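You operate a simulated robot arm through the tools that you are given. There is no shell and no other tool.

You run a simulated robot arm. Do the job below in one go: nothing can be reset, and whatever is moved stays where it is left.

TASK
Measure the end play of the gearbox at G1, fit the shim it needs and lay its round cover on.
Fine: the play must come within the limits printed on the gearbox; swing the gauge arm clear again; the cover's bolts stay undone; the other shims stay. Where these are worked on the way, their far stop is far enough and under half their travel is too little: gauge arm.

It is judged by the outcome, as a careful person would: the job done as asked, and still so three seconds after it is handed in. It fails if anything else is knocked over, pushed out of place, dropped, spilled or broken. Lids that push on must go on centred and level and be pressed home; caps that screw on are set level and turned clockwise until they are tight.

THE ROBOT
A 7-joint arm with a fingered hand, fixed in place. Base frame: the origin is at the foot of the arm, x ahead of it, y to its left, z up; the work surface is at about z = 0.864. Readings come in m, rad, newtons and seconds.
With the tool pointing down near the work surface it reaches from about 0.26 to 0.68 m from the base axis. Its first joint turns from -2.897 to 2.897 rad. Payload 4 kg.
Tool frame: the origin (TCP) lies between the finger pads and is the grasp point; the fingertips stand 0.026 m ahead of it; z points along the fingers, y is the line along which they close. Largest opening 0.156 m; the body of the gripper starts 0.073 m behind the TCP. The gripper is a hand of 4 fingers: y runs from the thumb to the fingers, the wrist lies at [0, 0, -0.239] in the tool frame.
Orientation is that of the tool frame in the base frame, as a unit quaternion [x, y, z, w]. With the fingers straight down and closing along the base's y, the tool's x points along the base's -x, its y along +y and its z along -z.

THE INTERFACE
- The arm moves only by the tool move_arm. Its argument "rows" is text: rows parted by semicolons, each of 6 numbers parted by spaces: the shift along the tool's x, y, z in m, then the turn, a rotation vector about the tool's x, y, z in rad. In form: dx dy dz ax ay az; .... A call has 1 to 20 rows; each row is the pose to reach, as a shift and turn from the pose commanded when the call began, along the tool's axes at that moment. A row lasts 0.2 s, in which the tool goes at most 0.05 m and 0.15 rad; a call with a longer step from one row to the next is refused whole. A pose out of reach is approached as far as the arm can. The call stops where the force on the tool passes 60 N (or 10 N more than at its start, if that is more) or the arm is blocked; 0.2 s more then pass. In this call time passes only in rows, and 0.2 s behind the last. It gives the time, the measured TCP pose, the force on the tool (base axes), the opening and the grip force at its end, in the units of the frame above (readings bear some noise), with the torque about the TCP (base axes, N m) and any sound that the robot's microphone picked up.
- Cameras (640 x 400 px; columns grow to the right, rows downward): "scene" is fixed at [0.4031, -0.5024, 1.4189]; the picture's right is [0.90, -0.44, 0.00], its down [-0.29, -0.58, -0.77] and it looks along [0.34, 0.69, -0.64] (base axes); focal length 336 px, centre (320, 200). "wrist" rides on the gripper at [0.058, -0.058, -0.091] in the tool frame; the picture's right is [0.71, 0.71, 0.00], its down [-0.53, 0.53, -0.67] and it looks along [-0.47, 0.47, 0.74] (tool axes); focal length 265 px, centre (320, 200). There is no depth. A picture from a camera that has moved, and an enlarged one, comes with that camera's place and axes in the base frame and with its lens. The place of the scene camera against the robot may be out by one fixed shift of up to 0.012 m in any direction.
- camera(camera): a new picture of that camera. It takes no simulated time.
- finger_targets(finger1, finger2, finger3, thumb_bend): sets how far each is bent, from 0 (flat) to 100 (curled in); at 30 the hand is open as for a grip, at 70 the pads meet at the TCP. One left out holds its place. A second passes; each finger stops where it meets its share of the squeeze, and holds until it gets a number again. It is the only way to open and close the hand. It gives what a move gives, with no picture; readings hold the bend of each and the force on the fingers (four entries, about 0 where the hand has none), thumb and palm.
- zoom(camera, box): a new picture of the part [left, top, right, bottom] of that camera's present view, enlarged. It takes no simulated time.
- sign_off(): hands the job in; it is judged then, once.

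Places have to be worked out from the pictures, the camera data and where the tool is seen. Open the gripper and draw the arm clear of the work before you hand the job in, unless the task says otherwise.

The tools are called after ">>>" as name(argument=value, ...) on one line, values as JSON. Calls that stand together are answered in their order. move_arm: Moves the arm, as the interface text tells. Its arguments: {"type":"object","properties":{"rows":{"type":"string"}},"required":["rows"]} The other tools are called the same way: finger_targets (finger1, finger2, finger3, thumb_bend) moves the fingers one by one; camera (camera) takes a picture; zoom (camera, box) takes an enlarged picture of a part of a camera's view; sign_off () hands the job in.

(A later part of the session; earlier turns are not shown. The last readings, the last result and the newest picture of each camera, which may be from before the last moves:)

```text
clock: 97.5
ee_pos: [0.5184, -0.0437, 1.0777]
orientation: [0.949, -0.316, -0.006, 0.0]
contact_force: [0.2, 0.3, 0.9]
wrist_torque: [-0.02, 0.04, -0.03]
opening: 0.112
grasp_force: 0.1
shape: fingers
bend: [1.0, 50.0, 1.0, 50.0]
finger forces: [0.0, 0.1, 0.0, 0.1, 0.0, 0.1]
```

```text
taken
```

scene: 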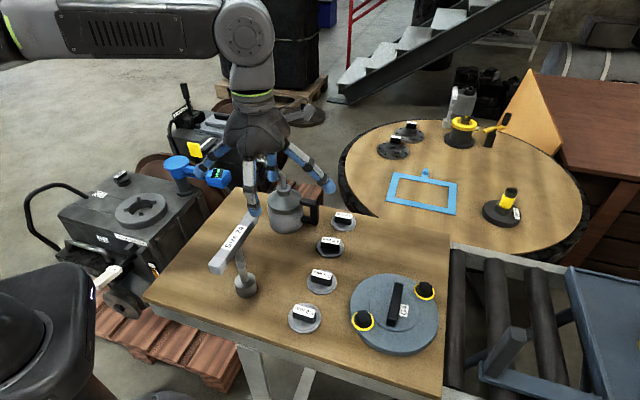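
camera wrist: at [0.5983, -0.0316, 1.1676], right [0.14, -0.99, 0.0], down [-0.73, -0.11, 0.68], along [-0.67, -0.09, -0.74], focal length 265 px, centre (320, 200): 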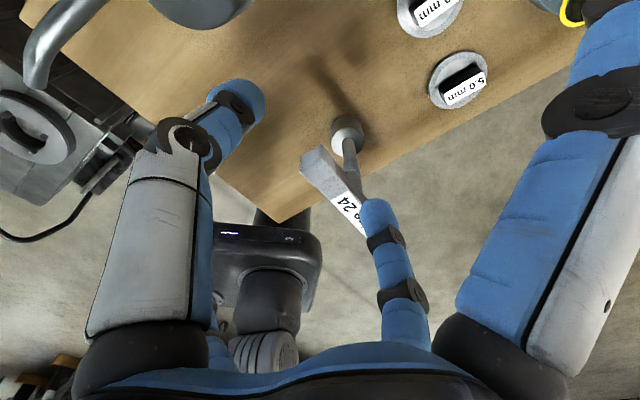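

TCP always projects to the image centre. I'll move outward and a bit lower, to just short of the 6.0 mm shim, and look.

>>> move_arm(rows="0.024 -0.0134 0.019 0.0013 0.0038 0; 0.048 -0.0268 0.038 0.0026 0.0076 0; 0.0723 -0.0403 0.058 0.0038 0.0114 0")

>>> camera(camera="wrist")

>>> zoom(camera="scene", box=[220, 120, 420, 340])

```text
clock: 98.3
ee_pos: [0.5971, -0.0549, 1.0187]
orientation: [0.949, -0.316, 0.001, 0.001]
contact_force: [-0.3, 0.3, 0.4]
wrist_torque: [0.04, 0.03, -0.01]
opening: 0.112
grasp_force: 0.0
shape: fingers
bend: [1.0, 50.0, 1.0, 50.0]
finger forces: [0.1, 0.1, 0.1, 0.0, 0.0, 0.1]
```

```text
taken
camera wrist: at [0.6771, -0.0441, 1.1085], right [0.14, -0.99, 0.0], down [-0.74, -0.1, 0.67], along [-0.66, -0.09, -0.75], focal length 265 px, centre (320, 200)
```

wrist: 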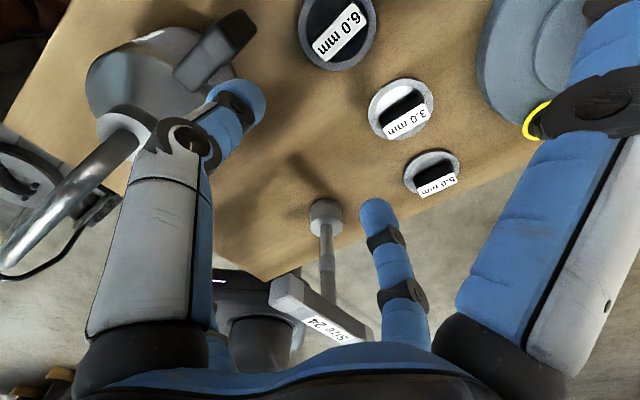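

```text
1.82 times, centred on (320, 230) of scene
camera zoom: at [0.4031, -0.5024, 1.4189], right [0.9, -0.44, 0.0], down [-0.29, -0.58, -0.77], along [0.34, 0.69, -0.64], focal length 611 px, centre (320, 146)
```

zoom: 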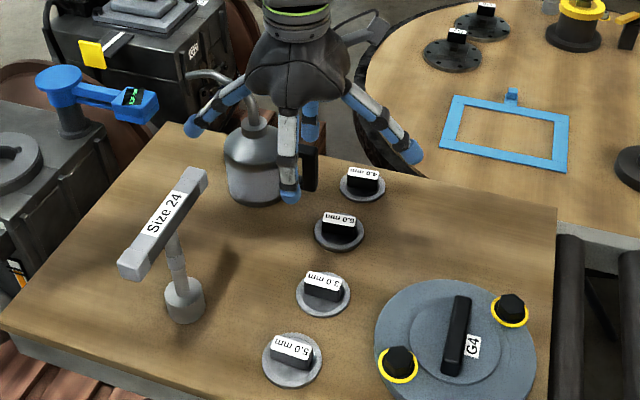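

The label reads 6.0. The shim is at about (0.641, −0.063) with its handle axis at about −40°, so my pinch direction is right (ψ≈141°). I'll hover above it at z 0.94.

>>> move_arm(rows="0.02 -0.01 0.02 0 0 0.02; 0.0405 -0.0201 0.05 0 0 0.04; 0.0405 -0.0201 0.079 0 0 0.045")

>>> camera(camera="wrist")

>>> zoom(camera="wrist", box=[220, 40, 420, 200])

>>> zoom(camera="scene", box=[260, 140, 420, 300])

```text
clock: 99.1
ee_pos: [0.6424, -0.0635, 0.9395]
orientation: [0.941, -0.339, 0.001, 0.001]
contact_force: [0.8, 0.9, -0.2]
wrist_torque: [0.01, 0.01, 0.01]
opening: 0.1119
grasp_force: 0.1
shape: fingers
bend: [1.0, 50.0, 1.0, 50.0]
finger forces: [0.0, 0.0, 0.1, 0.0, 0.1, 0.0]
```

```text
taken
camera wrist: at [0.7228, -0.0556, 1.0296], right [0.1, -1.0, 0.0], down [-0.74, -0.07, 0.67], along [-0.66, -0.06, -0.74], focal length 265 px, centre (320, 200)
```

wrist: 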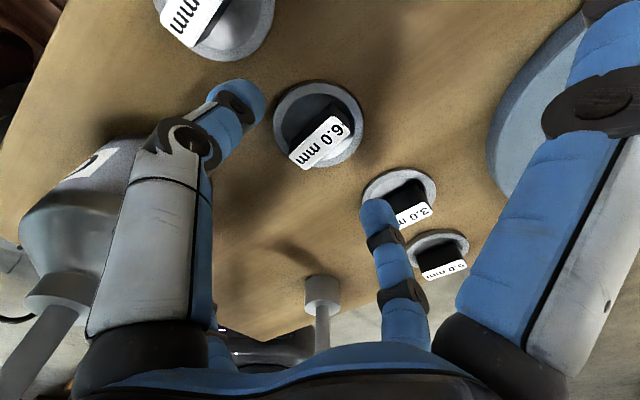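

```text
2.50 times, centred on (320, 120) of wrist
camera zoom: at [0.7228, -0.0556, 1.0296], right [0.1, -1.0, 0.0], down [-0.74, -0.07, 0.67], along [-0.66, -0.06, -0.74], focal length 664 px, centre (320, 400)
```

zoom: 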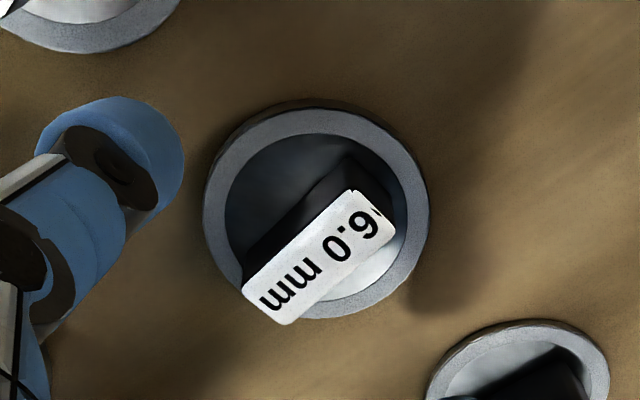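

```text
2.50 times, centred on (340, 220) of scene
camera zoom: at [0.4031, -0.5024, 1.4189], right [0.9, -0.44, 0.0], down [-0.29, -0.58, -0.77], along [0.34, 0.69, -0.64], focal length 840 px, centre (270, 150)
```

zoom: 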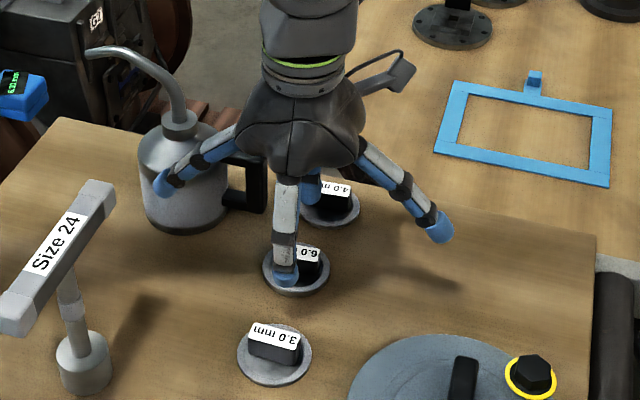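

The handle top sits exactly on the tool axis and is aligned within a couple of degrees. Lower to TCP z≈0.903 so the tips straddle the handle just above the rim.

>>> move_arm(rows="0 0 0.015 0 0 0; 0 0 0.03 0 0 0; 0 0 0.0365 0 0 0")

>>> camera(camera="wrist")

>>> zoom(camera="scene", box=[300, 200, 370, 270])

```text
clock: 99.9
ee_pos: [0.6437, -0.0622, 0.9036]
orientation: [0.941, -0.338, 0.001, 0.0]
contact_force: [0.5, 0.1, 0.0]
wrist_torque: [0.01, 0.0, 0.06]
opening: 0.1123
grasp_force: 0.0
shape: fingers
bend: [1.0, 50.0, 1.0, 50.0]
finger forces: [0.0, 0.0, 0.1, 0.0, 0.0, 0.1]
```

```text
taken
camera wrist: at [0.724, -0.0548, 0.9939], right [0.1, -1.0, 0.0], down [-0.74, -0.07, 0.67], along [-0.66, -0.06, -0.75], focal length 265 px, centre (320, 200)
```

wrist: 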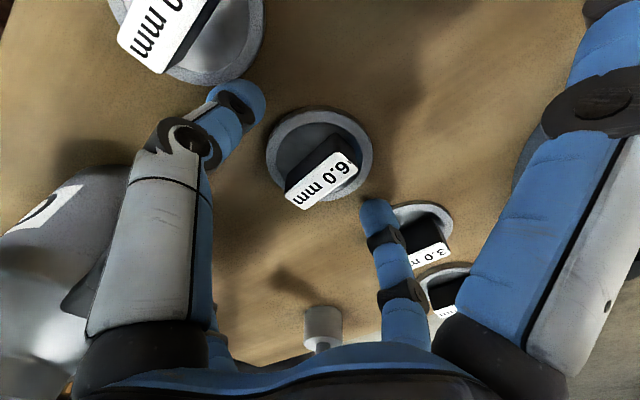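

```text
5.71 times, centred on (335, 235) of scene
camera zoom: at [0.4031, -0.5024, 1.4189], right [0.9, -0.44, 0.0], down [-0.29, -0.58, -0.77], along [0.34, 0.69, -0.64], focal length 1919 px, centre (234, 0)
```

zoom: 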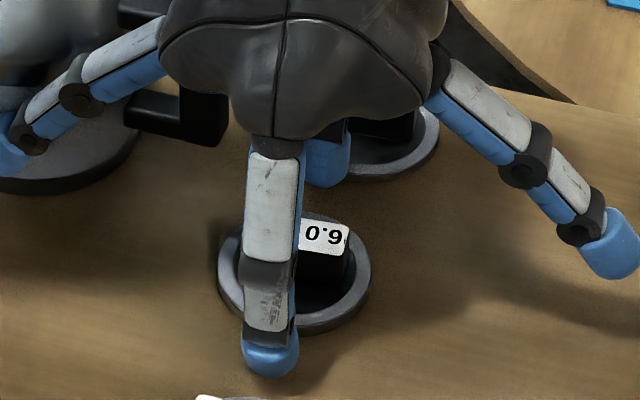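

Aligned. Close thumb and finger2 on the handle.

>>> finger_targets(finger2=74, thumb_bend=74)

>>> camera(camera="wrist")

>>> zoom(camera="scene", box=[300, 200, 370, 270])

```text
clock: 100.9
ee_pos: [0.6442, -0.0629, 0.9027]
orientation: [0.941, -0.337, 0.001, 0.0]
contact_force: [-0.1, 0.0, -0.1]
wrist_torque: [-0.04, 0.01, -0.01]
opening: 0.1021
grasp_force: 7.9
shape: fingers
bend: [1.0, 66.0, 1.0, 68.0]
finger forces: [0.1, 7.5, 0.1, 0.0, 7.9, 0.1]
```

```text
taken
camera wrist: at [0.7238, -0.055, 0.9939], right [0.1, -1.0, 0.0], down [-0.74, -0.07, 0.67], along [-0.66, -0.06, -0.74], focal length 265 px, centre (320, 200)
```

wrist: 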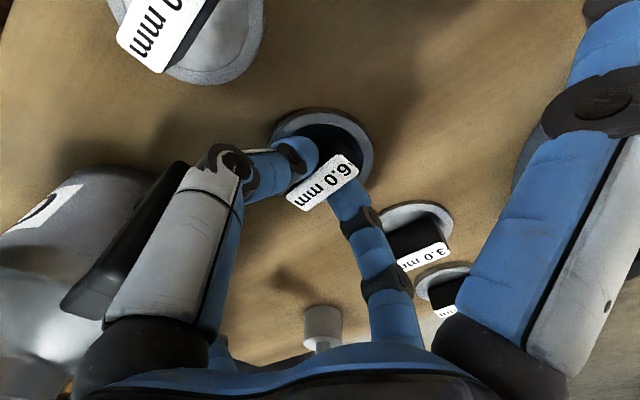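

```text
5.71 times, centred on (335, 235) of scene
camera zoom: at [0.4031, -0.5024, 1.4189], right [0.9, -0.44, 0.0], down [-0.29, -0.58, -0.77], along [0.34, 0.69, -0.64], focal length 1919 px, centre (234, 0)
```

zoom: 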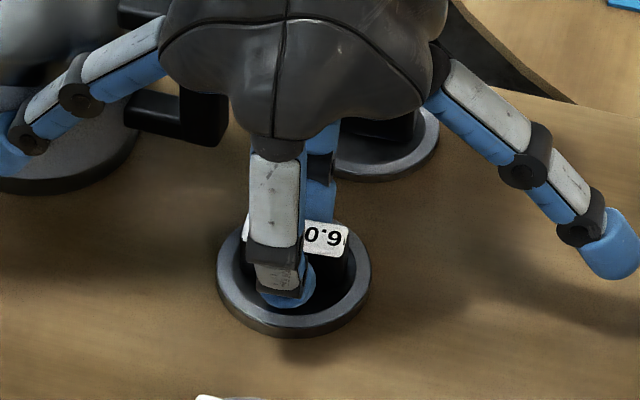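

Gripped with about 8 N each side. Lift gently and check it stays level.

>>> move_arm(rows="0 0 -0.01 0 0 0; 0 0 -0.025 0 0 0; 0 0 -0.045 0 0 0; 0 0 -0.07 0 0 0")

>>> zoom(camera="wrist", box=[220, 80, 440, 260])

>>> zoom(camera="scene", box=[290, 170, 390, 270])

```text
clock: 101.9
ee_pos: [0.6446, -0.0634, 0.9749]
orientation: [0.941, -0.339, 0.002, 0.001]
contact_force: [0.8, 0.1, -1.0]
wrist_torque: [0.0, 0.0, -0.01]
opening: 0.102
grasp_force: 7.8
shape: fingers
bend: [1.0, 66.0, 1.0, 68.0]
finger forces: [0.0, 7.7, 0.0, 0.0, 7.6, 0.0]
```

```text
2.22 times, centred on (330, 170) of wrist
camera zoom: at [0.7244, -0.0552, 1.0649], right [0.1, -1.0, 0.0], down [-0.74, -0.07, 0.67], along [-0.66, -0.06, -0.74], focal length 590 px, centre (298, 267)
```

zoom: 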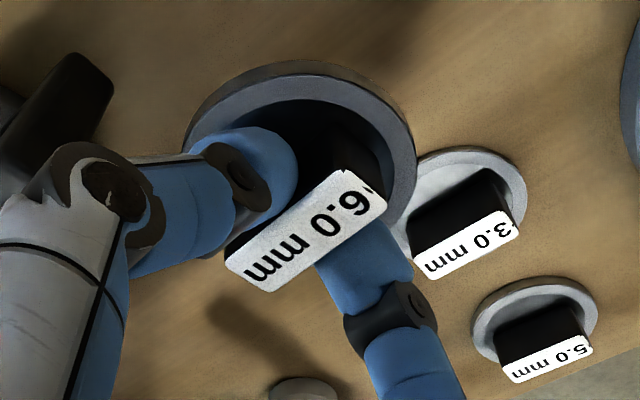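

```text
4.00 times, centred on (340, 220) of scene
camera zoom: at [0.4031, -0.5024, 1.4189], right [0.9, -0.44, 0.0], down [-0.29, -0.58, -0.77], along [0.34, 0.69, -0.64], focal length 1344 px, centre (240, 120)
```

zoom: 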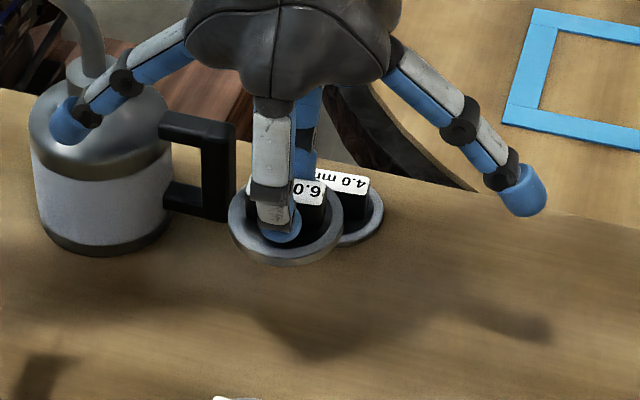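

Shim held level; its underside is about 39 mm below the TCP. Carry it: up, back over the table, then arc left while winding the yaw to ≈240°.

>>> move_arm(rows="0 0 -0.045 0 0 0; 0 0 -0.09 0 0 0; -0.027 0.0166 -0.105 0 0 0; -0.0541 0.0331 -0.105 0 0 0; -0.0812 0.0497 -0.105 0 0 0; -0.1083 0.0662 -0.105 0 0 0")

>>> move_arm(rows="-0.0202 -0.0274 0 0 0 -0.1454; -0.0422 -0.0535 0 0 0 -0.2908; -0.0659 -0.078 0 0 0 -0.4362; -0.0911 -0.1009 0 0 0 -0.5816; -0.1177 -0.1222 0 0 0 -0.727; -0.1458 -0.1416 0 0 0 -0.8724; -0.175 -0.1592 0 0 0 -1.0178; -0.2054 -0.1748 0 0 0 -1.1632; -0.2366 -0.1885 0 0 0 -1.3086; -0.2686 -0.1999 0 0 0 -1.454; -0.3015 -0.2094 0 0 0 -1.5994; -0.3348 -0.2166 0 0 0 -1.745")

>>> zoom(camera="scene", box=[60, 20, 300, 260])

```text
clock: 103.3
ee_pos: [0.5169, -0.0445, 1.0789]
orientation: [0.941, -0.338, 0.002, 0.0]
contact_force: [1.1, -0.4, -0.6]
wrist_torque: [-0.03, -0.02, 0.0]
opening: 0.1025
grasp_force: 7.5
shape: fingers
bend: [0.0, 65.0, 0.0, 68.0]
finger forces: [0.0, 7.6, 0.1, 0.0, 7.5, 0.0]
```

```text
clock: 105.9
ee_pos: [0.3966, 0.3331, 1.0767]
orientation: [0.863, 0.505, 0.001, 0.001]
contact_force: [0.5, 0.0, -1.7]
wrist_torque: [0.02, 0.02, 0.01]
opening: 0.1022
grasp_force: 8.2
shape: fingers
bend: [0.0, 65.0, 0.0, 68.0]
finger forces: [0.0, 7.7, 0.1, 0.1, 7.6, 0.0]
```

```text
1.67 times, centred on (180, 140) of scene
camera zoom: at [0.4031, -0.5024, 1.4189], right [0.9, -0.44, 0.0], down [-0.29, -0.58, -0.77], along [0.34, 0.69, -0.64], focal length 560 px, centre (553, 300)
```

zoom: 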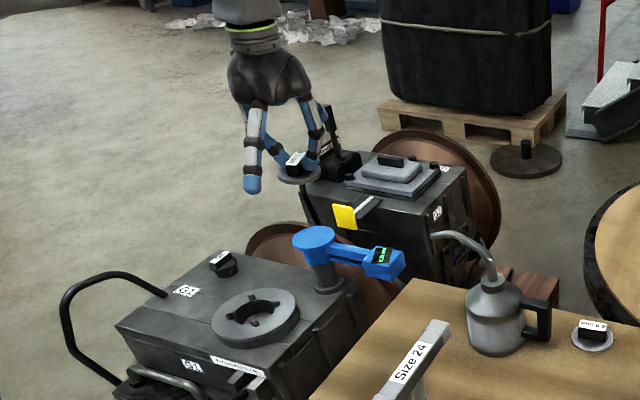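

Now descend to about z=0.85 above the bore.

>>> move_arm(rows="0.0155 -0.0327 0.0284 0 0 0; 0.0309 -0.0654 0.0568 0 0 0; 0.0464 -0.0981 0.0851 0 0 0; 0.0619 -0.1308 0.1135 0 0 0; 0.0773 -0.1635 0.1419 0 0 0; 0.0928 -0.1962 0.1703 0 0 0; 0.1082 -0.2289 0.1986 0 0 0; 0.1237 -0.2616 0.227 0 0 0")

>>> camera(camera="wrist")

>>> zoom(camera="scene", box=[80, 120, 240, 250])

```text
clock: 107.7
ee_pos: [0.23, 0.5727, 0.8509]
orientation: [0.864, 0.503, 0.0, 0.001]
contact_force: [0.2, -0.7, -1.9]
wrist_torque: [-0.03, 0.0, 0.0]
opening: 0.1024
grasp_force: 7.5
shape: fingers
bend: [0.0, 65.0, 0.0, 68.0]
finger forces: [0.1, 7.8, 0.1, 0.1, 7.6, 0.0]
```

```text
taken
camera wrist: at [0.2074, 0.6513, 0.9417], right [0.96, 0.27, 0.0], down [0.2, -0.72, 0.67], along [0.18, -0.64, -0.74], focal length 265 px, centre (320, 200)
```

wrist: 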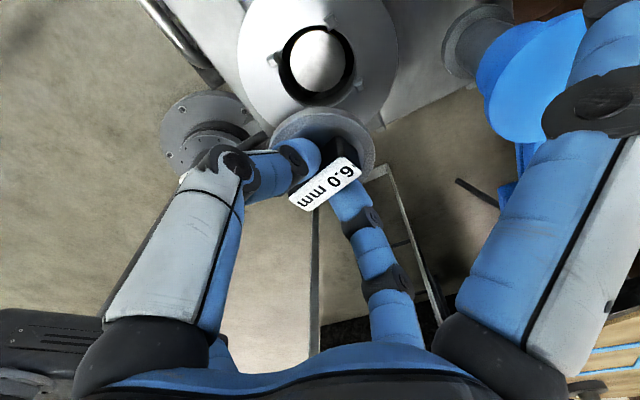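

```text
3.08 times, centred on (160, 185) of scene
camera zoom: at [0.4031, -0.5024, 1.4189], right [0.9, -0.44, 0.0], down [-0.29, -0.58, -0.77], along [0.34, 0.69, -0.64], focal length 1034 px, centre (812, 246)
```

zoom: 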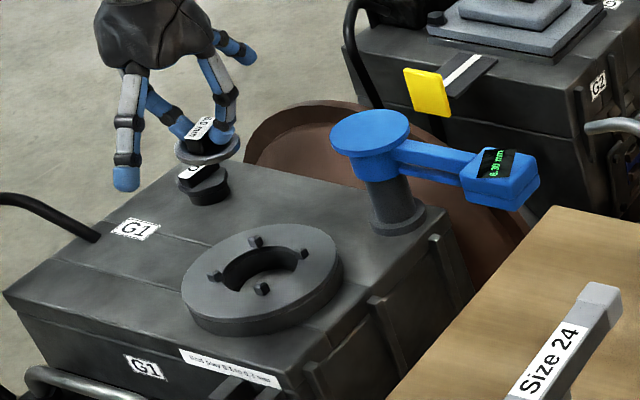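

Bore centre appears at (318, 66), and the tool axis at ring height projects to (320, 66), so we're aligned within about 2 mm. I'll nudge and lower to z=0.70.

>>> move_arm(rows="-0.0012 -0.0012 0.04 0 0 0; -0.0012 -0.0012 0.08 0 0 0; -0.0012 -0.0012 0.12 0 0 0; -0.0012 -0.0012 0.148 0 0 0")

>>> camera(camera="wrist")

>>> zoom(camera="scene", box=[100, 150, 190, 230])

```text
clock: 108.7
ee_pos: [0.2303, 0.5724, 0.7048]
orientation: [0.864, 0.504, 0.001, 0.001]
contact_force: [0.2, 0.8, -1.6]
wrist_torque: [-0.01, -0.01, -0.01]
opening: 0.1024
grasp_force: 8.0
shape: fingers
bend: [0.0, 65.0, 0.0, 68.0]
finger forces: [0.1, 7.8, 0.0, 0.1, 7.7, 0.1]
```

```text
taken
camera wrist: at [0.2069, 0.6508, 0.794], right [0.96, 0.27, 0.0], down [0.2, -0.72, 0.67], along [0.18, -0.64, -0.74], focal length 265 px, centre (320, 200)
```

wrist: 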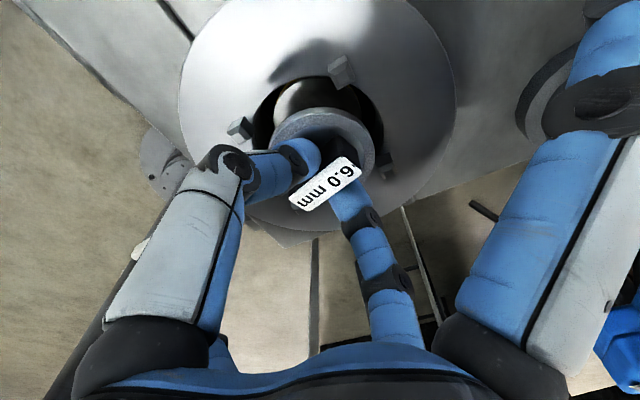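

```text
5.00 times, centred on (145, 190) of scene
camera zoom: at [0.4031, -0.5024, 1.4189], right [0.9, -0.44, 0.0], down [-0.29, -0.58, -0.77], along [0.34, 0.69, -0.64], focal length 1679 px, centre (1195, 250)
```

zoom: 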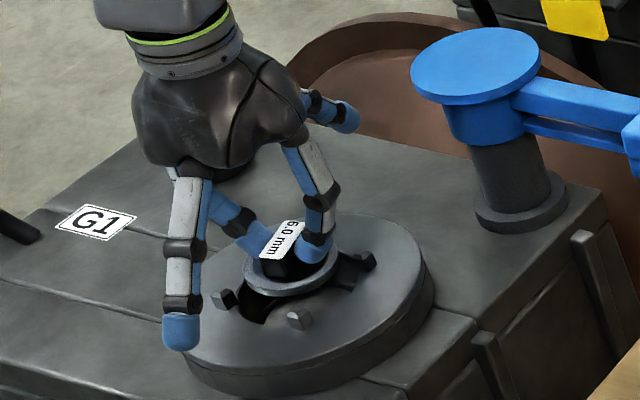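

Comparing bore edges in both views, the bore centre lies about 4–5 mm nearer the base than my axis. I'll correct, then lower slowly until the shim touches.

>>> move_arm(rows="-0.0021 0.0012 0 0 0 0; -0.0042 0.0024 0 0 0 0; -0.0042 0.0024 0.012 0 0 0; -0.0042 0.0024 0.022 0 0 0")

>>> camera(camera="wrist")

>>> zoom(camera="scene", box=[115, 175, 165, 220])

```text
clock: 109.7
ee_pos: [0.2284, 0.5663, 0.6806]
orientation: [0.864, 0.504, 0.001, 0.0]
contact_force: [-0.3, 1.2, -1.9]
wrist_torque: [0.0, 0.04, -0.01]
opening: 0.1024
grasp_force: 7.8
shape: fingers
bend: [0.0, 65.0, 0.0, 68.0]
finger forces: [0.0, 7.7, 0.0, 0.1, 7.7, 0.1]
```

```text
taken
camera wrist: at [0.2052, 0.6452, 0.7712], right [0.96, 0.27, 0.0], down [0.2, -0.72, 0.67], along [0.18, -0.64, -0.74], focal length 265 px, centre (320, 200)
```

wrist: 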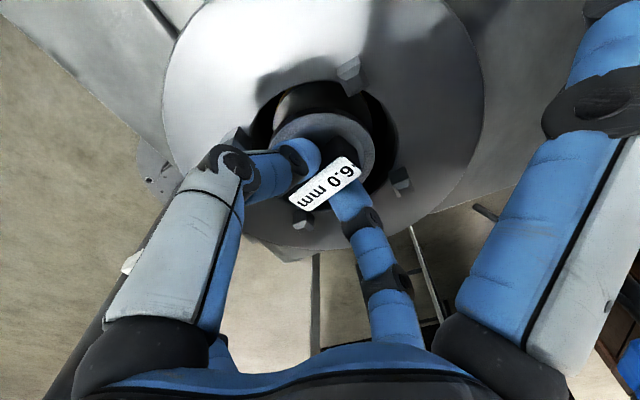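

```text
8.89 times, centred on (140, 198) of scene
camera zoom: at [0.4031, -0.5024, 1.4189], right [0.9, -0.44, 0.0], down [-0.29, -0.58, -0.77], along [0.34, 0.69, -0.64], focal length 2986 px, centre (1920, 222)
```

zoom: 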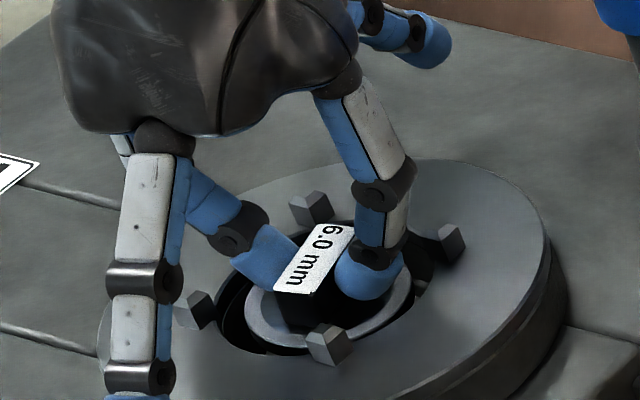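

Shim is inside the bore opening, centred between the four lugs. Lower in small steps, reading force.

>>> move_arm(rows="0 0 0.004 0 0 0; 0 0 0.008 0 0 0; 0 0 0.012 0 0 0")

>>> zoom(camera="scene", box=[115, 175, 165, 220])

```text
clock: 110.5
ee_pos: [0.2303, 0.5673, 0.6701]
orientation: [0.863, 0.504, 0.001, 0.001]
contact_force: [-0.3, 0.8, -2.0]
wrist_torque: [0.01, -0.02, -0.03]
opening: 0.1023
grasp_force: 7.7
shape: fingers
bend: [0.0, 65.0, 0.0, 68.0]
finger forces: [0.0, 7.8, 0.0, 0.0, 7.8, 0.1]
```

```text
8.89 times, centred on (140, 198) of scene
camera zoom: at [0.4031, -0.5024, 1.4189], right [0.9, -0.44, 0.0], down [-0.29, -0.58, -0.77], along [0.34, 0.69, -0.64], focal length 2986 px, centre (1920, 222)
```

zoom: 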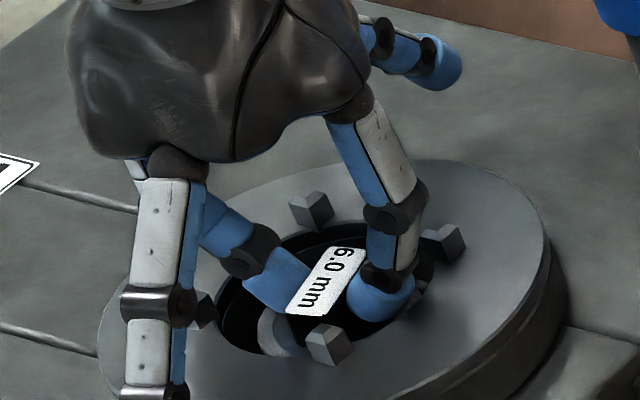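

No contact yet. Continue lowering in small steps.

>>> move_arm(rows="0 0 0.004 0 0 0; 0 0 0.008 0 0 0")

>>> move_arm(rows="0 0 0.003 0 0 0; 0 0 0.006 0 0 0")

>>> zoom(camera="scene", box=[105, 170, 175, 230])

>>> camera(camera="wrist")

```text
clock: 111.1
ee_pos: [0.23, 0.5668, 0.6622]
orientation: [0.864, 0.504, 0.001, 0.001]
contact_force: [-0.7, 1.3, 0.2]
wrist_torque: [0.0, -0.01, -0.02]
opening: 0.1024
grasp_force: 8.7
shape: fingers
bend: [0.0, 65.0, 0.0, 68.0]
finger forces: [0.0, 7.9, 0.0, 0.0, 8.4, 0.1]
```

```text
clock: 111.7
ee_pos: [0.2315, 0.5675, 0.6576]
orientation: [0.864, 0.504, 0.003, 0.0]
contact_force: [-4.6, -3.9, 25.2]
wrist_torque: [-0.25, -0.22, 0.02]
opening: 0.102
grasp_force: 18.2
shape: fingers
bend: [0.0, 65.0, 0.0, 68.0]
finger forces: [0.1, 23.3, 0.1, 0.0, 13.6, 0.1]
```

```text
6.67 times, centred on (140, 200) of scene
camera zoom: at [0.4031, -0.5024, 1.4189], right [0.9, -0.44, 0.0], down [-0.29, -0.58, -0.77], along [0.34, 0.69, -0.64], focal length 2239 px, centre (1520, 200)
```

zoom: 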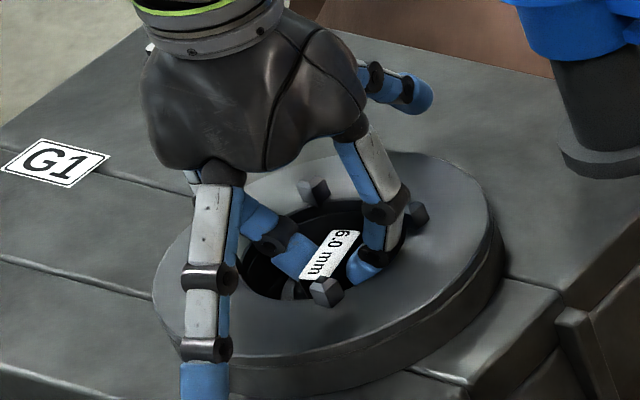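

```text
taken
camera wrist: at [0.206, 0.6468, 0.748], right [0.96, 0.27, 0.0], down [0.2, -0.72, 0.67], along [0.18, -0.64, -0.75], focal length 265 px, centre (320, 200)
```

wrist: 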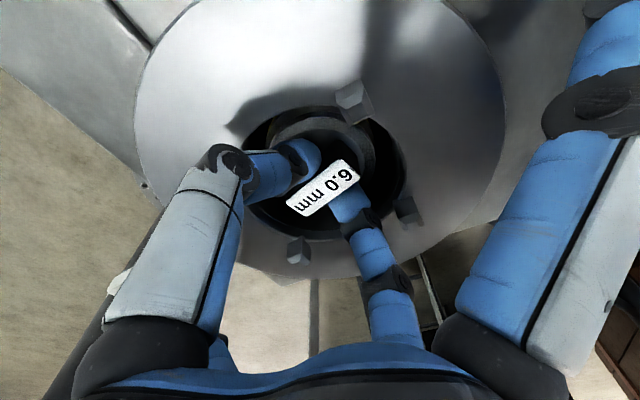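

Contact at TCP z≈0.660 (shim seated on the shaft). I'll relieve 2 mm, then open the pinch slightly.

>>> move_arm(rows="0 0 -0.0025 0 0 0")

>>> finger_targets(finger2=60, thumb_bend=63)

>>> camera(camera="wrist")

```text
clock: 112.1
ee_pos: [0.2291, 0.5671, 0.6588]
orientation: [0.864, 0.504, 0.001, 0.0]
contact_force: [-0.5, 2.3, 15.5]
wrist_torque: [-0.06, -0.11, 0.03]
opening: 0.1021
grasp_force: 16.4
shape: fingers
bend: [0.0, 65.0, 0.0, 68.0]
finger forces: [0.0, 19.7, 0.0, 0.0, 12.6, 0.1]
```

```text
clock: 113.1
ee_pos: [0.2291, 0.5673, 0.6583]
orientation: [0.864, 0.504, 0.001, 0.001]
contact_force: [-1.8, 2.2, 10.8]
wrist_torque: [-0.05, -0.07, -0.02]
opening: 0.1034
grasp_force: 6.9
shape: fingers
bend: [0.0, 65.0, 0.0, 65.0]
finger forces: [0.0, 10.7, 0.1, 0.0, 4.4, 0.0]
```

```text
taken
camera wrist: at [0.2055, 0.6458, 0.7476], right [0.96, 0.27, 0.0], down [0.2, -0.72, 0.67], along [0.18, -0.64, -0.74], focal length 265 px, centre (320, 200)
```

wrist: 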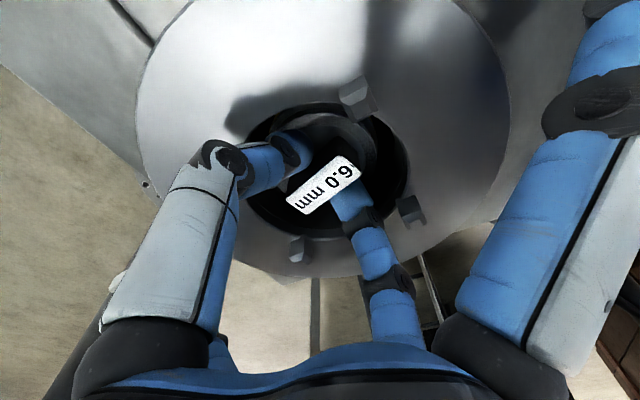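

The digits seem to rub the shim's rim or bore while opening. I'll raise 6 mm and open further.

>>> move_arm(rows="0 0 -0.003 0 0 0; 0 0 -0.006 0 0 0")

>>> finger_targets(finger2=59, thumb_bend=62)

>>> camera(camera="wrist")

>>> zoom(camera="scene", box=[105, 170, 175, 230])

```text
clock: 113.7
ee_pos: [0.2294, 0.5668, 0.6628]
orientation: [0.864, 0.504, 0.001, 0.0]
contact_force: [-2.2, 1.4, 1.1]
wrist_torque: [0.06, -0.02, 0.0]
opening: 0.1045
grasp_force: 1.5
shape: fingers
bend: [0.0, 63.0, 0.0, 63.0]
finger forces: [0.1, 2.4, 0.0, 0.0, 0.1, 0.0]
```

```text
clock: 114.7
ee_pos: [0.2305, 0.5671, 0.6645]
orientation: [0.864, 0.503, 0.0, 0.0]
contact_force: [-2.9, 1.7, 0.3]
wrist_torque: [-0.02, 0.0, -0.01]
opening: 0.1047
grasp_force: 1.2
shape: fingers
bend: [0.0, 62.0, 0.0, 62.0]
finger forces: [0.0, 3.1, 0.0, 0.0, 0.0, 0.1]
```

```text
taken
camera wrist: at [0.2062, 0.6456, 0.7541], right [0.96, 0.27, 0.0], down [0.2, -0.72, 0.67], along [0.18, -0.64, -0.74], focal length 265 px, centre (320, 200)
```

wrist: 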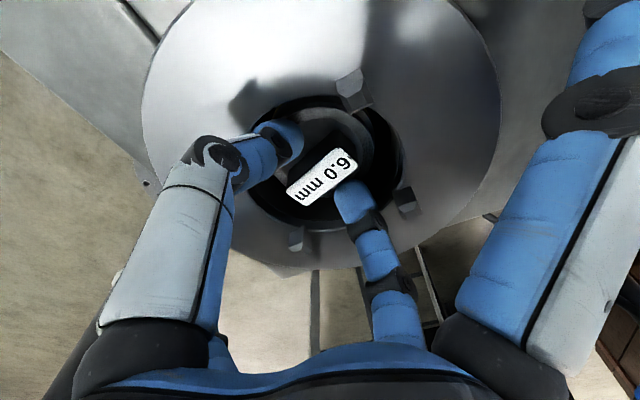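

```text
6.67 times, centred on (140, 200) of scene
camera zoom: at [0.4031, -0.5024, 1.4189], right [0.9, -0.44, 0.0], down [-0.29, -0.58, -0.77], along [0.34, 0.69, -0.64], focal length 2239 px, centre (1520, 200)
```

zoom: 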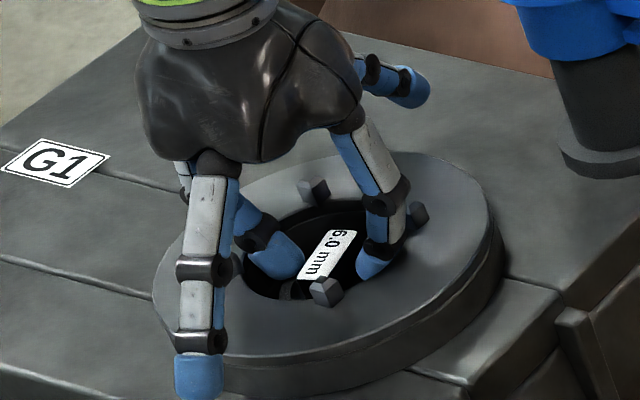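

The thumb is free, and finger2 just touches the bore wall on its outside. Lift straight up and view the shim.

>>> move_arm(rows="0 0 -0.006 0 0 0; 0 0 -0.014 0 0 0; 0 0 -0.03 0 0 0; 0 0 -0.06 0 0 0; 0 0 -0.1 0 0 0; 0 0 -0.14 0 0 0; 0 0 -0.18 0 0 0")

>>> camera(camera="wrist")

>>> zoom(camera="wrist", box=[220, 0, 420, 140])

>>> zoom(camera="scene", box=[105, 180, 175, 235])

```text
clock: 116.3
ee_pos: [0.2322, 0.5644, 0.8465]
orientation: [0.864, 0.503, 0.001, -0.001]
contact_force: [0.5, 0.0, 0.1]
wrist_torque: [0.0, 0.0, 0.02]
opening: 0.1044
grasp_force: 0.0
shape: fingers
bend: [0.0, 59.0, 0.0, 62.0]
finger forces: [0.0, 0.0, 0.0, 0.1, 0.1, 0.1]
```

```text
taken
camera wrist: at [0.2084, 0.6436, 0.9357], right [0.96, 0.27, 0.0], down [0.2, -0.72, 0.67], along [0.18, -0.64, -0.74], focal length 265 px, centre (320, 200)
```

wrist: 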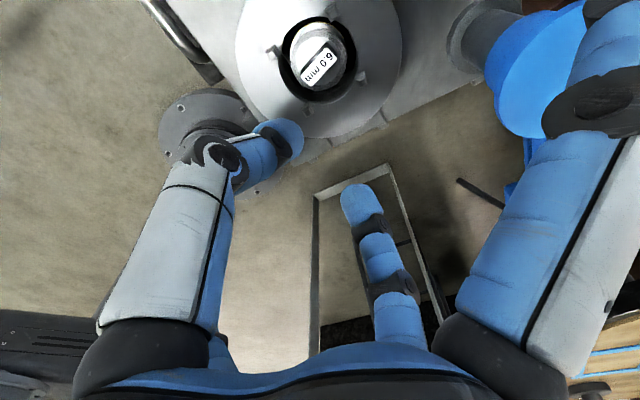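

```text
2.86 times, centred on (320, 70) of wrist
camera zoom: at [0.2084, 0.6436, 0.9357], right [0.96, 0.27, 0.0], down [0.2, -0.72, 0.67], along [0.18, -0.64, -0.74], focal length 758 px, centre (320, 571)
```

zoom: 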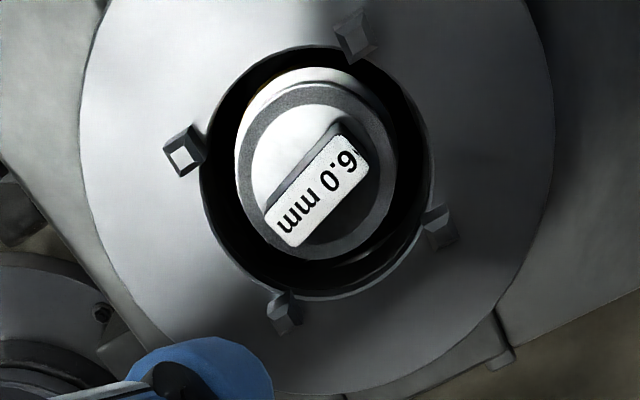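

```text
7.27 times, centred on (140, 208) of scene
camera zoom: at [0.4031, -0.5024, 1.4189], right [0.9, -0.44, 0.0], down [-0.29, -0.58, -0.77], along [0.34, 0.69, -0.64], focal length 2443 px, centre (1629, 146)
```

zoom: 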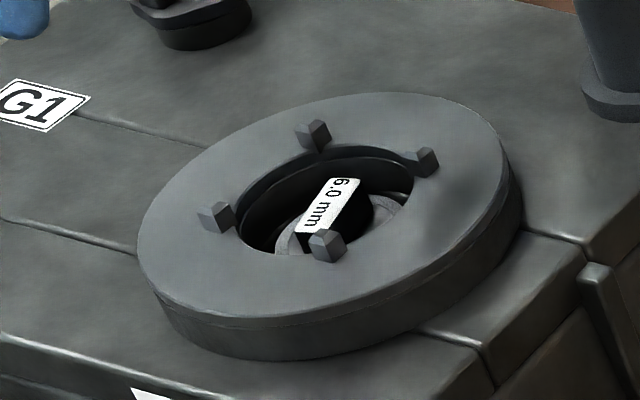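

The 6.0 mm shim sits flat in the bore, about concentric with it. Next is the cover: retrace up over the table, arc right while unwinding the yaw to ψ≈48° (pinch across the cover's handle).

>>> move_arm(rows="-0.0147 0.0323 -0.0292 0 0 0; -0.0294 0.0646 -0.0584 0 0 0; -0.0441 0.0968 -0.0876 0 0 0; -0.0588 0.1291 -0.1168 0 0 0; -0.0735 0.1614 -0.146 0 0 0; -0.0882 0.1937 -0.1751 0 0 0; -0.1029 0.2259 -0.2043 0 0 0; -0.1176 0.2582 -0.2335 0 0 0")

>>> finger_targets(finger1=30, finger2=40, finger3=30, thumb_bend=40)

```text
clock: 118.1
ee_pos: [0.3945, 0.339, 1.0798]
orientation: [0.864, 0.504, 0.0, 0.001]
contact_force: [0.2, 0.8, -0.3]
wrist_torque: [0.02, -0.01, 0.01]
opening: 0.1047
grasp_force: 0.1
shape: fingers
bend: [0.0, 59.0, 0.0, 62.0]
finger forces: [0.0, 0.0, 0.0, 0.0, 0.0, 0.1]
```

```text
clock: 119.1
ee_pos: [0.3937, 0.3391, 1.0802]
orientation: [0.864, 0.504, 0.0, 0.001]
contact_force: [-0.1, -0.5, 0.3]
wrist_torque: [0.04, -0.01, -0.01]
opening: 0.0942
grasp_force: 0.1
shape: fingers
bend: [30.0, 40.0, 30.0, 40.0]
finger forces: [0.1, 0.0, 0.0, 0.1, 0.1, 0.0]
```

Arc right in two calls, unwinding the yaw.

>>> move_arm(rows="-0.0083 0.0221 0 0 0 0.131; -0.0175 0.0429 0 0 0 0.262; -0.0279 0.0641 0 0 0 0.393; -0.0389 0.0839 0 0 0 0.524; -0.0512 0.1042 0 0 0 0.655; -0.0644 0.1236 0 0 0 0.786; -0.0779 0.1419 0 0 0 0.917; -0.0928 0.1601 0 0 0 1.048; -0.1078 0.1771 0 0 0 1.179; -0.1243 0.194 0 0 0 1.31; -0.1415 0.2103 0 0 0 1.441; -0.1587 0.225 0 0 0 1.571")

>>> move_arm(rows="0.0178 0.0128 0 0 0 0.137; 0.0354 0.0264 0 0 0 0.274; 0.0524 0.0409 0 0 0 0.411; 0.069 0.0563 0 0 0 0.548; 0.0851 0.0727 0 0 0 0.685; 0.1006 0.0899 0 0 0 0.822; 0.1155 0.1077 0 0 0 0.959; 0.1297 0.1266 0 0 0 1.096; 0.1434 0.1462 0 0 0 1.233; 0.1562 0.1666 0 0 0 1.37; 0.1685 0.1877 0 0 0 1.507; 0.1796 0.2095 0 0 0 1.644; 0.1901 0.232 0 0 0 1.781")

>>> camera(camera="wrist")

>>> camera(camera="scene")

```text
clock: 121.7
ee_pos: [0.5137, 0.087, 1.0777]
orientation: [0.967, -0.255, 0.001, 0.0]
contact_force: [0.4, 0.1, -0.3]
wrist_torque: [0.01, 0.01, -0.01]
opening: 0.0945
grasp_force: 0.0
shape: fingers
bend: [30.0, 40.0, 30.0, 40.0]
finger forces: [0.0, 0.1, 0.1, 0.0, 0.1, 0.0]
```

```text
clock: 124.5
ee_pos: [0.566, -0.2059, 1.0787]
orientation: [-0.41, 0.912, 0.0, 0.001]
contact_force: [-0.6, 1.0, -0.6]
wrist_torque: [0.0, 0.0, -0.01]
opening: 0.0943
grasp_force: 0.0
shape: fingers
bend: [30.0, 40.0, 30.0, 40.0]
finger forces: [0.0, 0.0, 0.0, 0.1, 0.0, 0.0]
```

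```text
taken
camera wrist: at [0.5685, -0.2883, 1.1683], right [-1.0, -0.06, 0.0], down [-0.04, 0.74, 0.67], along [-0.04, 0.67, -0.74], focal length 265 px, centre (320, 200)
```

wrist: 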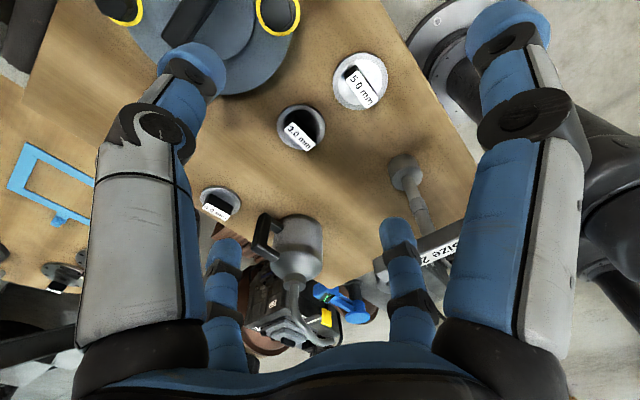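

```text
taken
```

scene: 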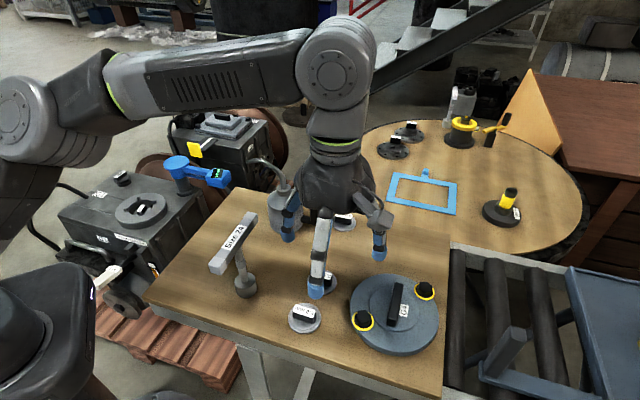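

Cover is at upper left of the view. Move closer and lower to see the handle.

>>> move_arm(rows="-0.0057 -0.0235 0.026 0 0 0; -0.0114 -0.047 0.053 0 0 0; -0.0171 -0.0705 0.079 0 0 0")

>>> camera(camera="wrist")

>>> zoom(camera="scene", box=[320, 200, 460, 360])

```text
clock: 125.3
ee_pos: [0.6272, -0.2414, 0.9981]
orientation: [-0.411, 0.912, -0.001, 0.002]
contact_force: [-1.0, 0.6, 0.4]
wrist_torque: [0.01, 0.0, -0.02]
opening: 0.094
grasp_force: 0.0
shape: fingers
bend: [30.0, 40.0, 30.0, 40.0]
finger forces: [0.0, 0.0, 0.0, 0.1, 0.1, 0.1]
```

```text
taken
camera wrist: at [0.6305, -0.3232, 1.0889], right [-1.0, -0.06, 0.0], down [-0.05, 0.74, 0.67], along [-0.04, 0.67, -0.74], focal length 265 px, centre (320, 200)
```

wrist: 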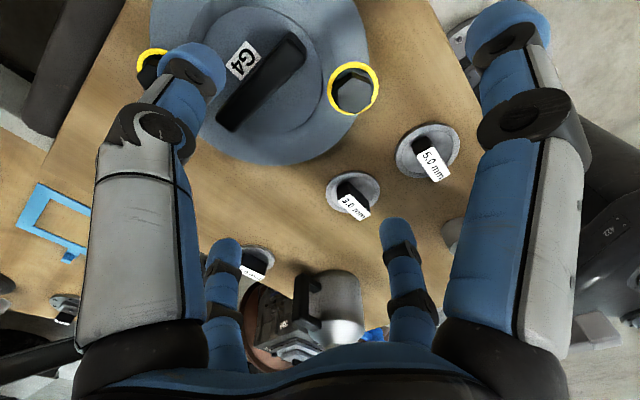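

```text
2.50 times, centred on (390, 280) of scene
camera zoom: at [0.4031, -0.5024, 1.4189], right [0.9, -0.44, 0.0], down [-0.29, -0.58, -0.77], along [0.34, 0.69, -0.64], focal length 840 px, centre (145, 0)
```

zoom: 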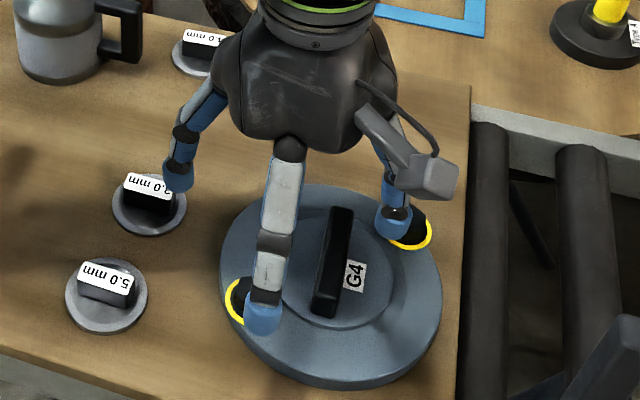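

The handle centre triangulates to about (0.666, −0.262, 0.905), axis at about 43.5°, r≈0.716, which is near the reach limit. I'll try to get above it level and see whether it's attained.

>>> move_arm(rows="-0.0052 -0.0214 0.014 0 0 0.044; -0.0103 -0.0427 0.028 0 0 0.087")

>>> camera(camera="wrist")

```text
clock: 125.9
ee_pos: [0.6388, -0.2456, 0.9722]
orientation: [-0.37, 0.929, -0.001, 0.001]
contact_force: [0.7, -0.2, 1.0]
wrist_torque: [-0.02, -0.01, 0.0]
opening: 0.0942
grasp_force: 0.1
shape: fingers
bend: [30.0, 40.0, 30.0, 40.0]
finger forces: [0.0, 0.0, 0.0, 0.0, 0.1, 0.0]
out of reach, approached as far as the arm can: row 1, 2
```

```text
taken
camera wrist: at [0.6344, -0.3277, 1.062], right [-1.0, 0.03, 0.0], down [0.02, 0.74, 0.67], along [0.02, 0.67, -0.74], focal length 265 px, centre (320, 200)
```

wrist: 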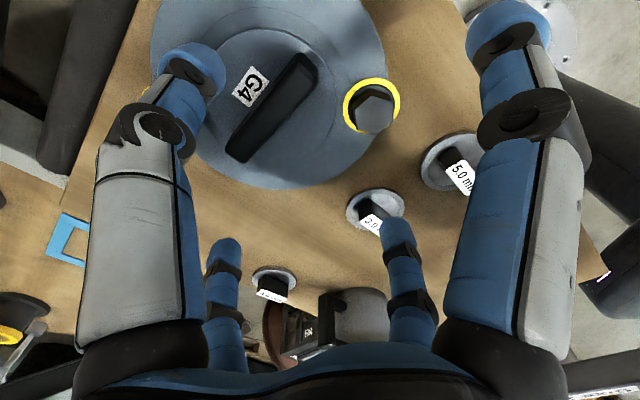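

Level reach stops about 3 cm short (r 0.684). A 9° outward tilt will cover it; the pinch axis stays across the handle. I'll apply the tilt and hover over the handle at z≈0.945.

>>> move_arm(rows="-0.0045 -0.0156 0.012 0.071 -0.0333 0; -0.0091 -0.0312 0.025 0.142 -0.0666 0")

>>> camera(camera="wrist")

>>> zoom(camera="scene", box=[320, 220, 460, 360])

```text
clock: 126.5
ee_pos: [0.6653, -0.2624, 0.9462]
orientation: [-0.368, 0.926, -0.054, 0.058]
contact_force: [0.2, -0.4, 0.2]
wrist_torque: [0.01, 0.03, -0.02]
opening: 0.0943
grasp_force: 0.0
shape: fingers
bend: [30.0, 40.0, 30.0, 40.0]
finger forces: [0.1, 0.0, 0.1, 0.1, 0.0, 0.0]
```

```text
taken
camera wrist: at [0.6478, -0.339, 1.0393], right [-0.99, 0.02, -0.15], down [-0.08, 0.78, 0.62], along [0.13, 0.62, -0.77], focal length 265 px, centre (320, 200)
```

wrist: 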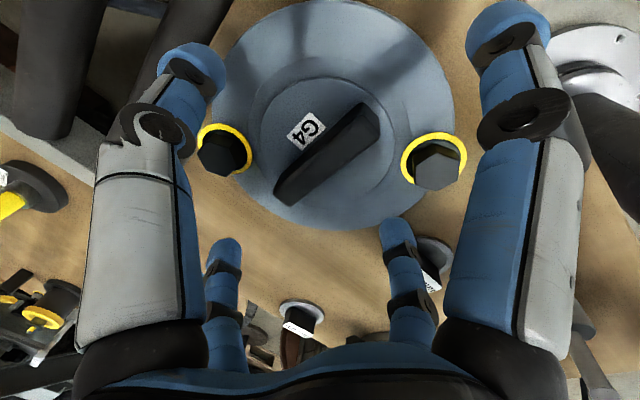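

```text
2.86 times, centred on (390, 290) of scene
camera zoom: at [0.4031, -0.5024, 1.4189], right [0.9, -0.44, 0.0], down [-0.29, -0.58, -0.77], along [0.34, 0.69, -0.64], focal length 960 px, centre (120, -57)
```

zoom: 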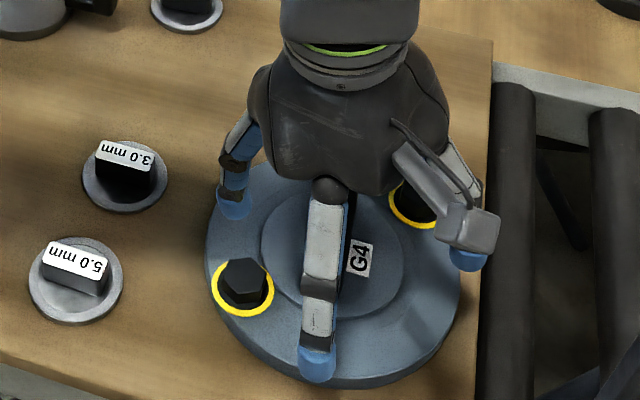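

On target. Zoom in on the handle to fine-align.

>>> zoom(camera="wrist", box=[230, 70, 430, 230])

```text
2.50 times, centred on (330, 150) of wrist
camera zoom: at [0.6478, -0.339, 1.0393], right [-0.99, 0.02, -0.15], down [-0.08, 0.78, 0.62], along [0.13, 0.62, -0.77], focal length 664 px, centre (295, 325)
```

zoom: 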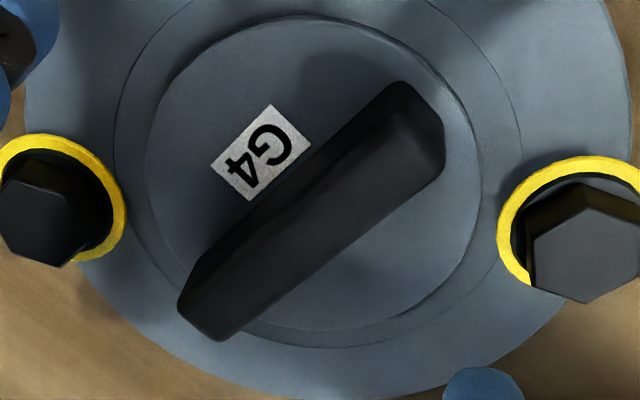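

I'll shift slightly to centre on the bar and lower vertically in small steps to feel the cover top.

>>> move_arm(rows="0.0022 0.0069 0.01 0 0 0; 0.0029 0.0084 0.0197 0 0 0; 0.0036 0.0098 0.0296 0 0 0")

>>> camera(camera="wrist")

>>> zoom(camera="scene", box=[340, 260, 450, 350])

```text
clock: 127.3
ee_pos: [0.6627, -0.2588, 0.9214]
orientation: [-0.37, 0.925, -0.058, 0.06]
contact_force: [0.5, -2.0, 32.3]
wrist_torque: [1.46, 1.57, 0.06]
opening: 0.0943
grasp_force: 16.2
shape: fingers
bend: [30.0, 38.0, 30.0, 40.0]
finger forces: [0.1, 33.1, 0.1, 0.1, 0.0, 0.0]
```

```text
taken
camera wrist: at [0.6446, -0.3356, 1.0144], right [-0.99, 0.02, -0.16], down [-0.08, 0.78, 0.62], along [0.14, 0.62, -0.77], focal length 265 px, centre (320, 200)
```

wrist: 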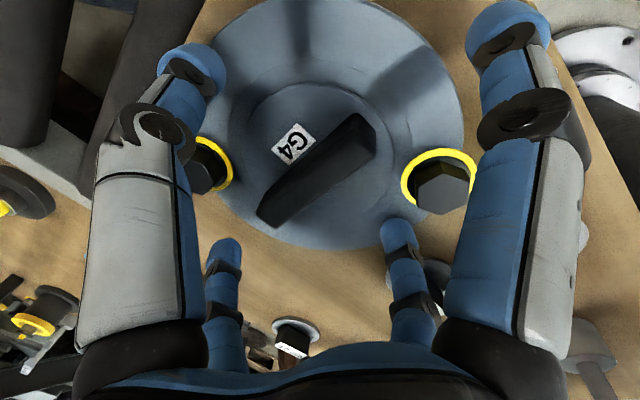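

```text
4.44 times, centred on (395, 305) of scene
camera zoom: at [0.4031, -0.5024, 1.4189], right [0.9, -0.44, 0.0], down [-0.29, -0.58, -0.77], along [0.34, 0.69, -0.64], focal length 1493 px, centre (-13, -267)
```

zoom: 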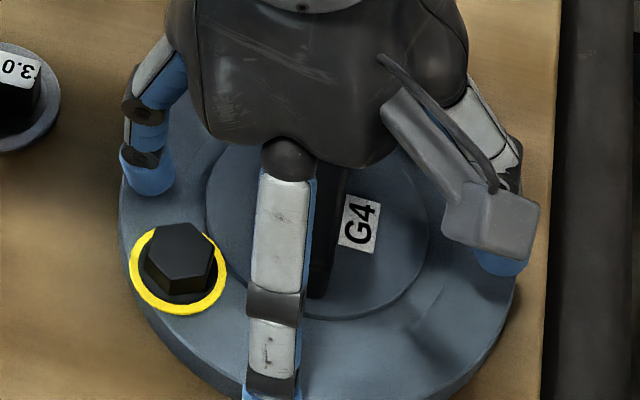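

Finger2 touched the flange at about z 0.887, so the cover is thicker than I guessed (handle top ≈0.915). Raise 5 mm, bring the pinch digits in to 52, and check alignment.

>>> move_arm(rows="-0.0004 -0.0009 -0.006 0 0 0")

>>> finger_targets(finger2=54, thumb_bend=54)

>>> zoom(camera="wrist", box=[220, 80, 420, 260])

```text
clock: 127.7
ee_pos: [0.6638, -0.2582, 0.9205]
orientation: [-0.368, 0.926, -0.054, 0.057]
contact_force: [-0.6, -1.6, 13.0]
wrist_torque: [0.55, 0.66, 0.06]
opening: 0.0941
grasp_force: 6.6
shape: fingers
bend: [30.0, 39.0, 30.0, 40.0]
finger forces: [0.0, 13.3, 0.0, 0.0, 0.0, 0.1]
```

```text
clock: 128.7
ee_pos: [0.6635, -0.258, 0.9209]
orientation: [-0.369, 0.926, -0.054, 0.057]
contact_force: [-0.4, 0.5, 3.0]
wrist_torque: [0.09, 0.11, 0.02]
opening: 0.0801
grasp_force: 2.0
shape: fingers
bend: [30.0, 46.0, 30.0, 54.0]
finger forces: [0.1, 2.5, 0.0, 0.0, 0.0, 0.0]
```

```text
2.22 times, centred on (320, 170) of wrist
camera zoom: at [0.6456, -0.3353, 1.0145], right [-0.99, 0.02, -0.15], down [-0.07, 0.78, 0.62], along [0.13, 0.62, -0.77], focal length 590 px, centre (320, 267)
```

zoom: 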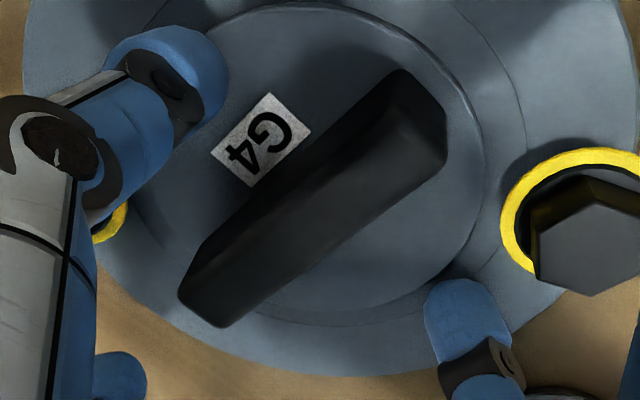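

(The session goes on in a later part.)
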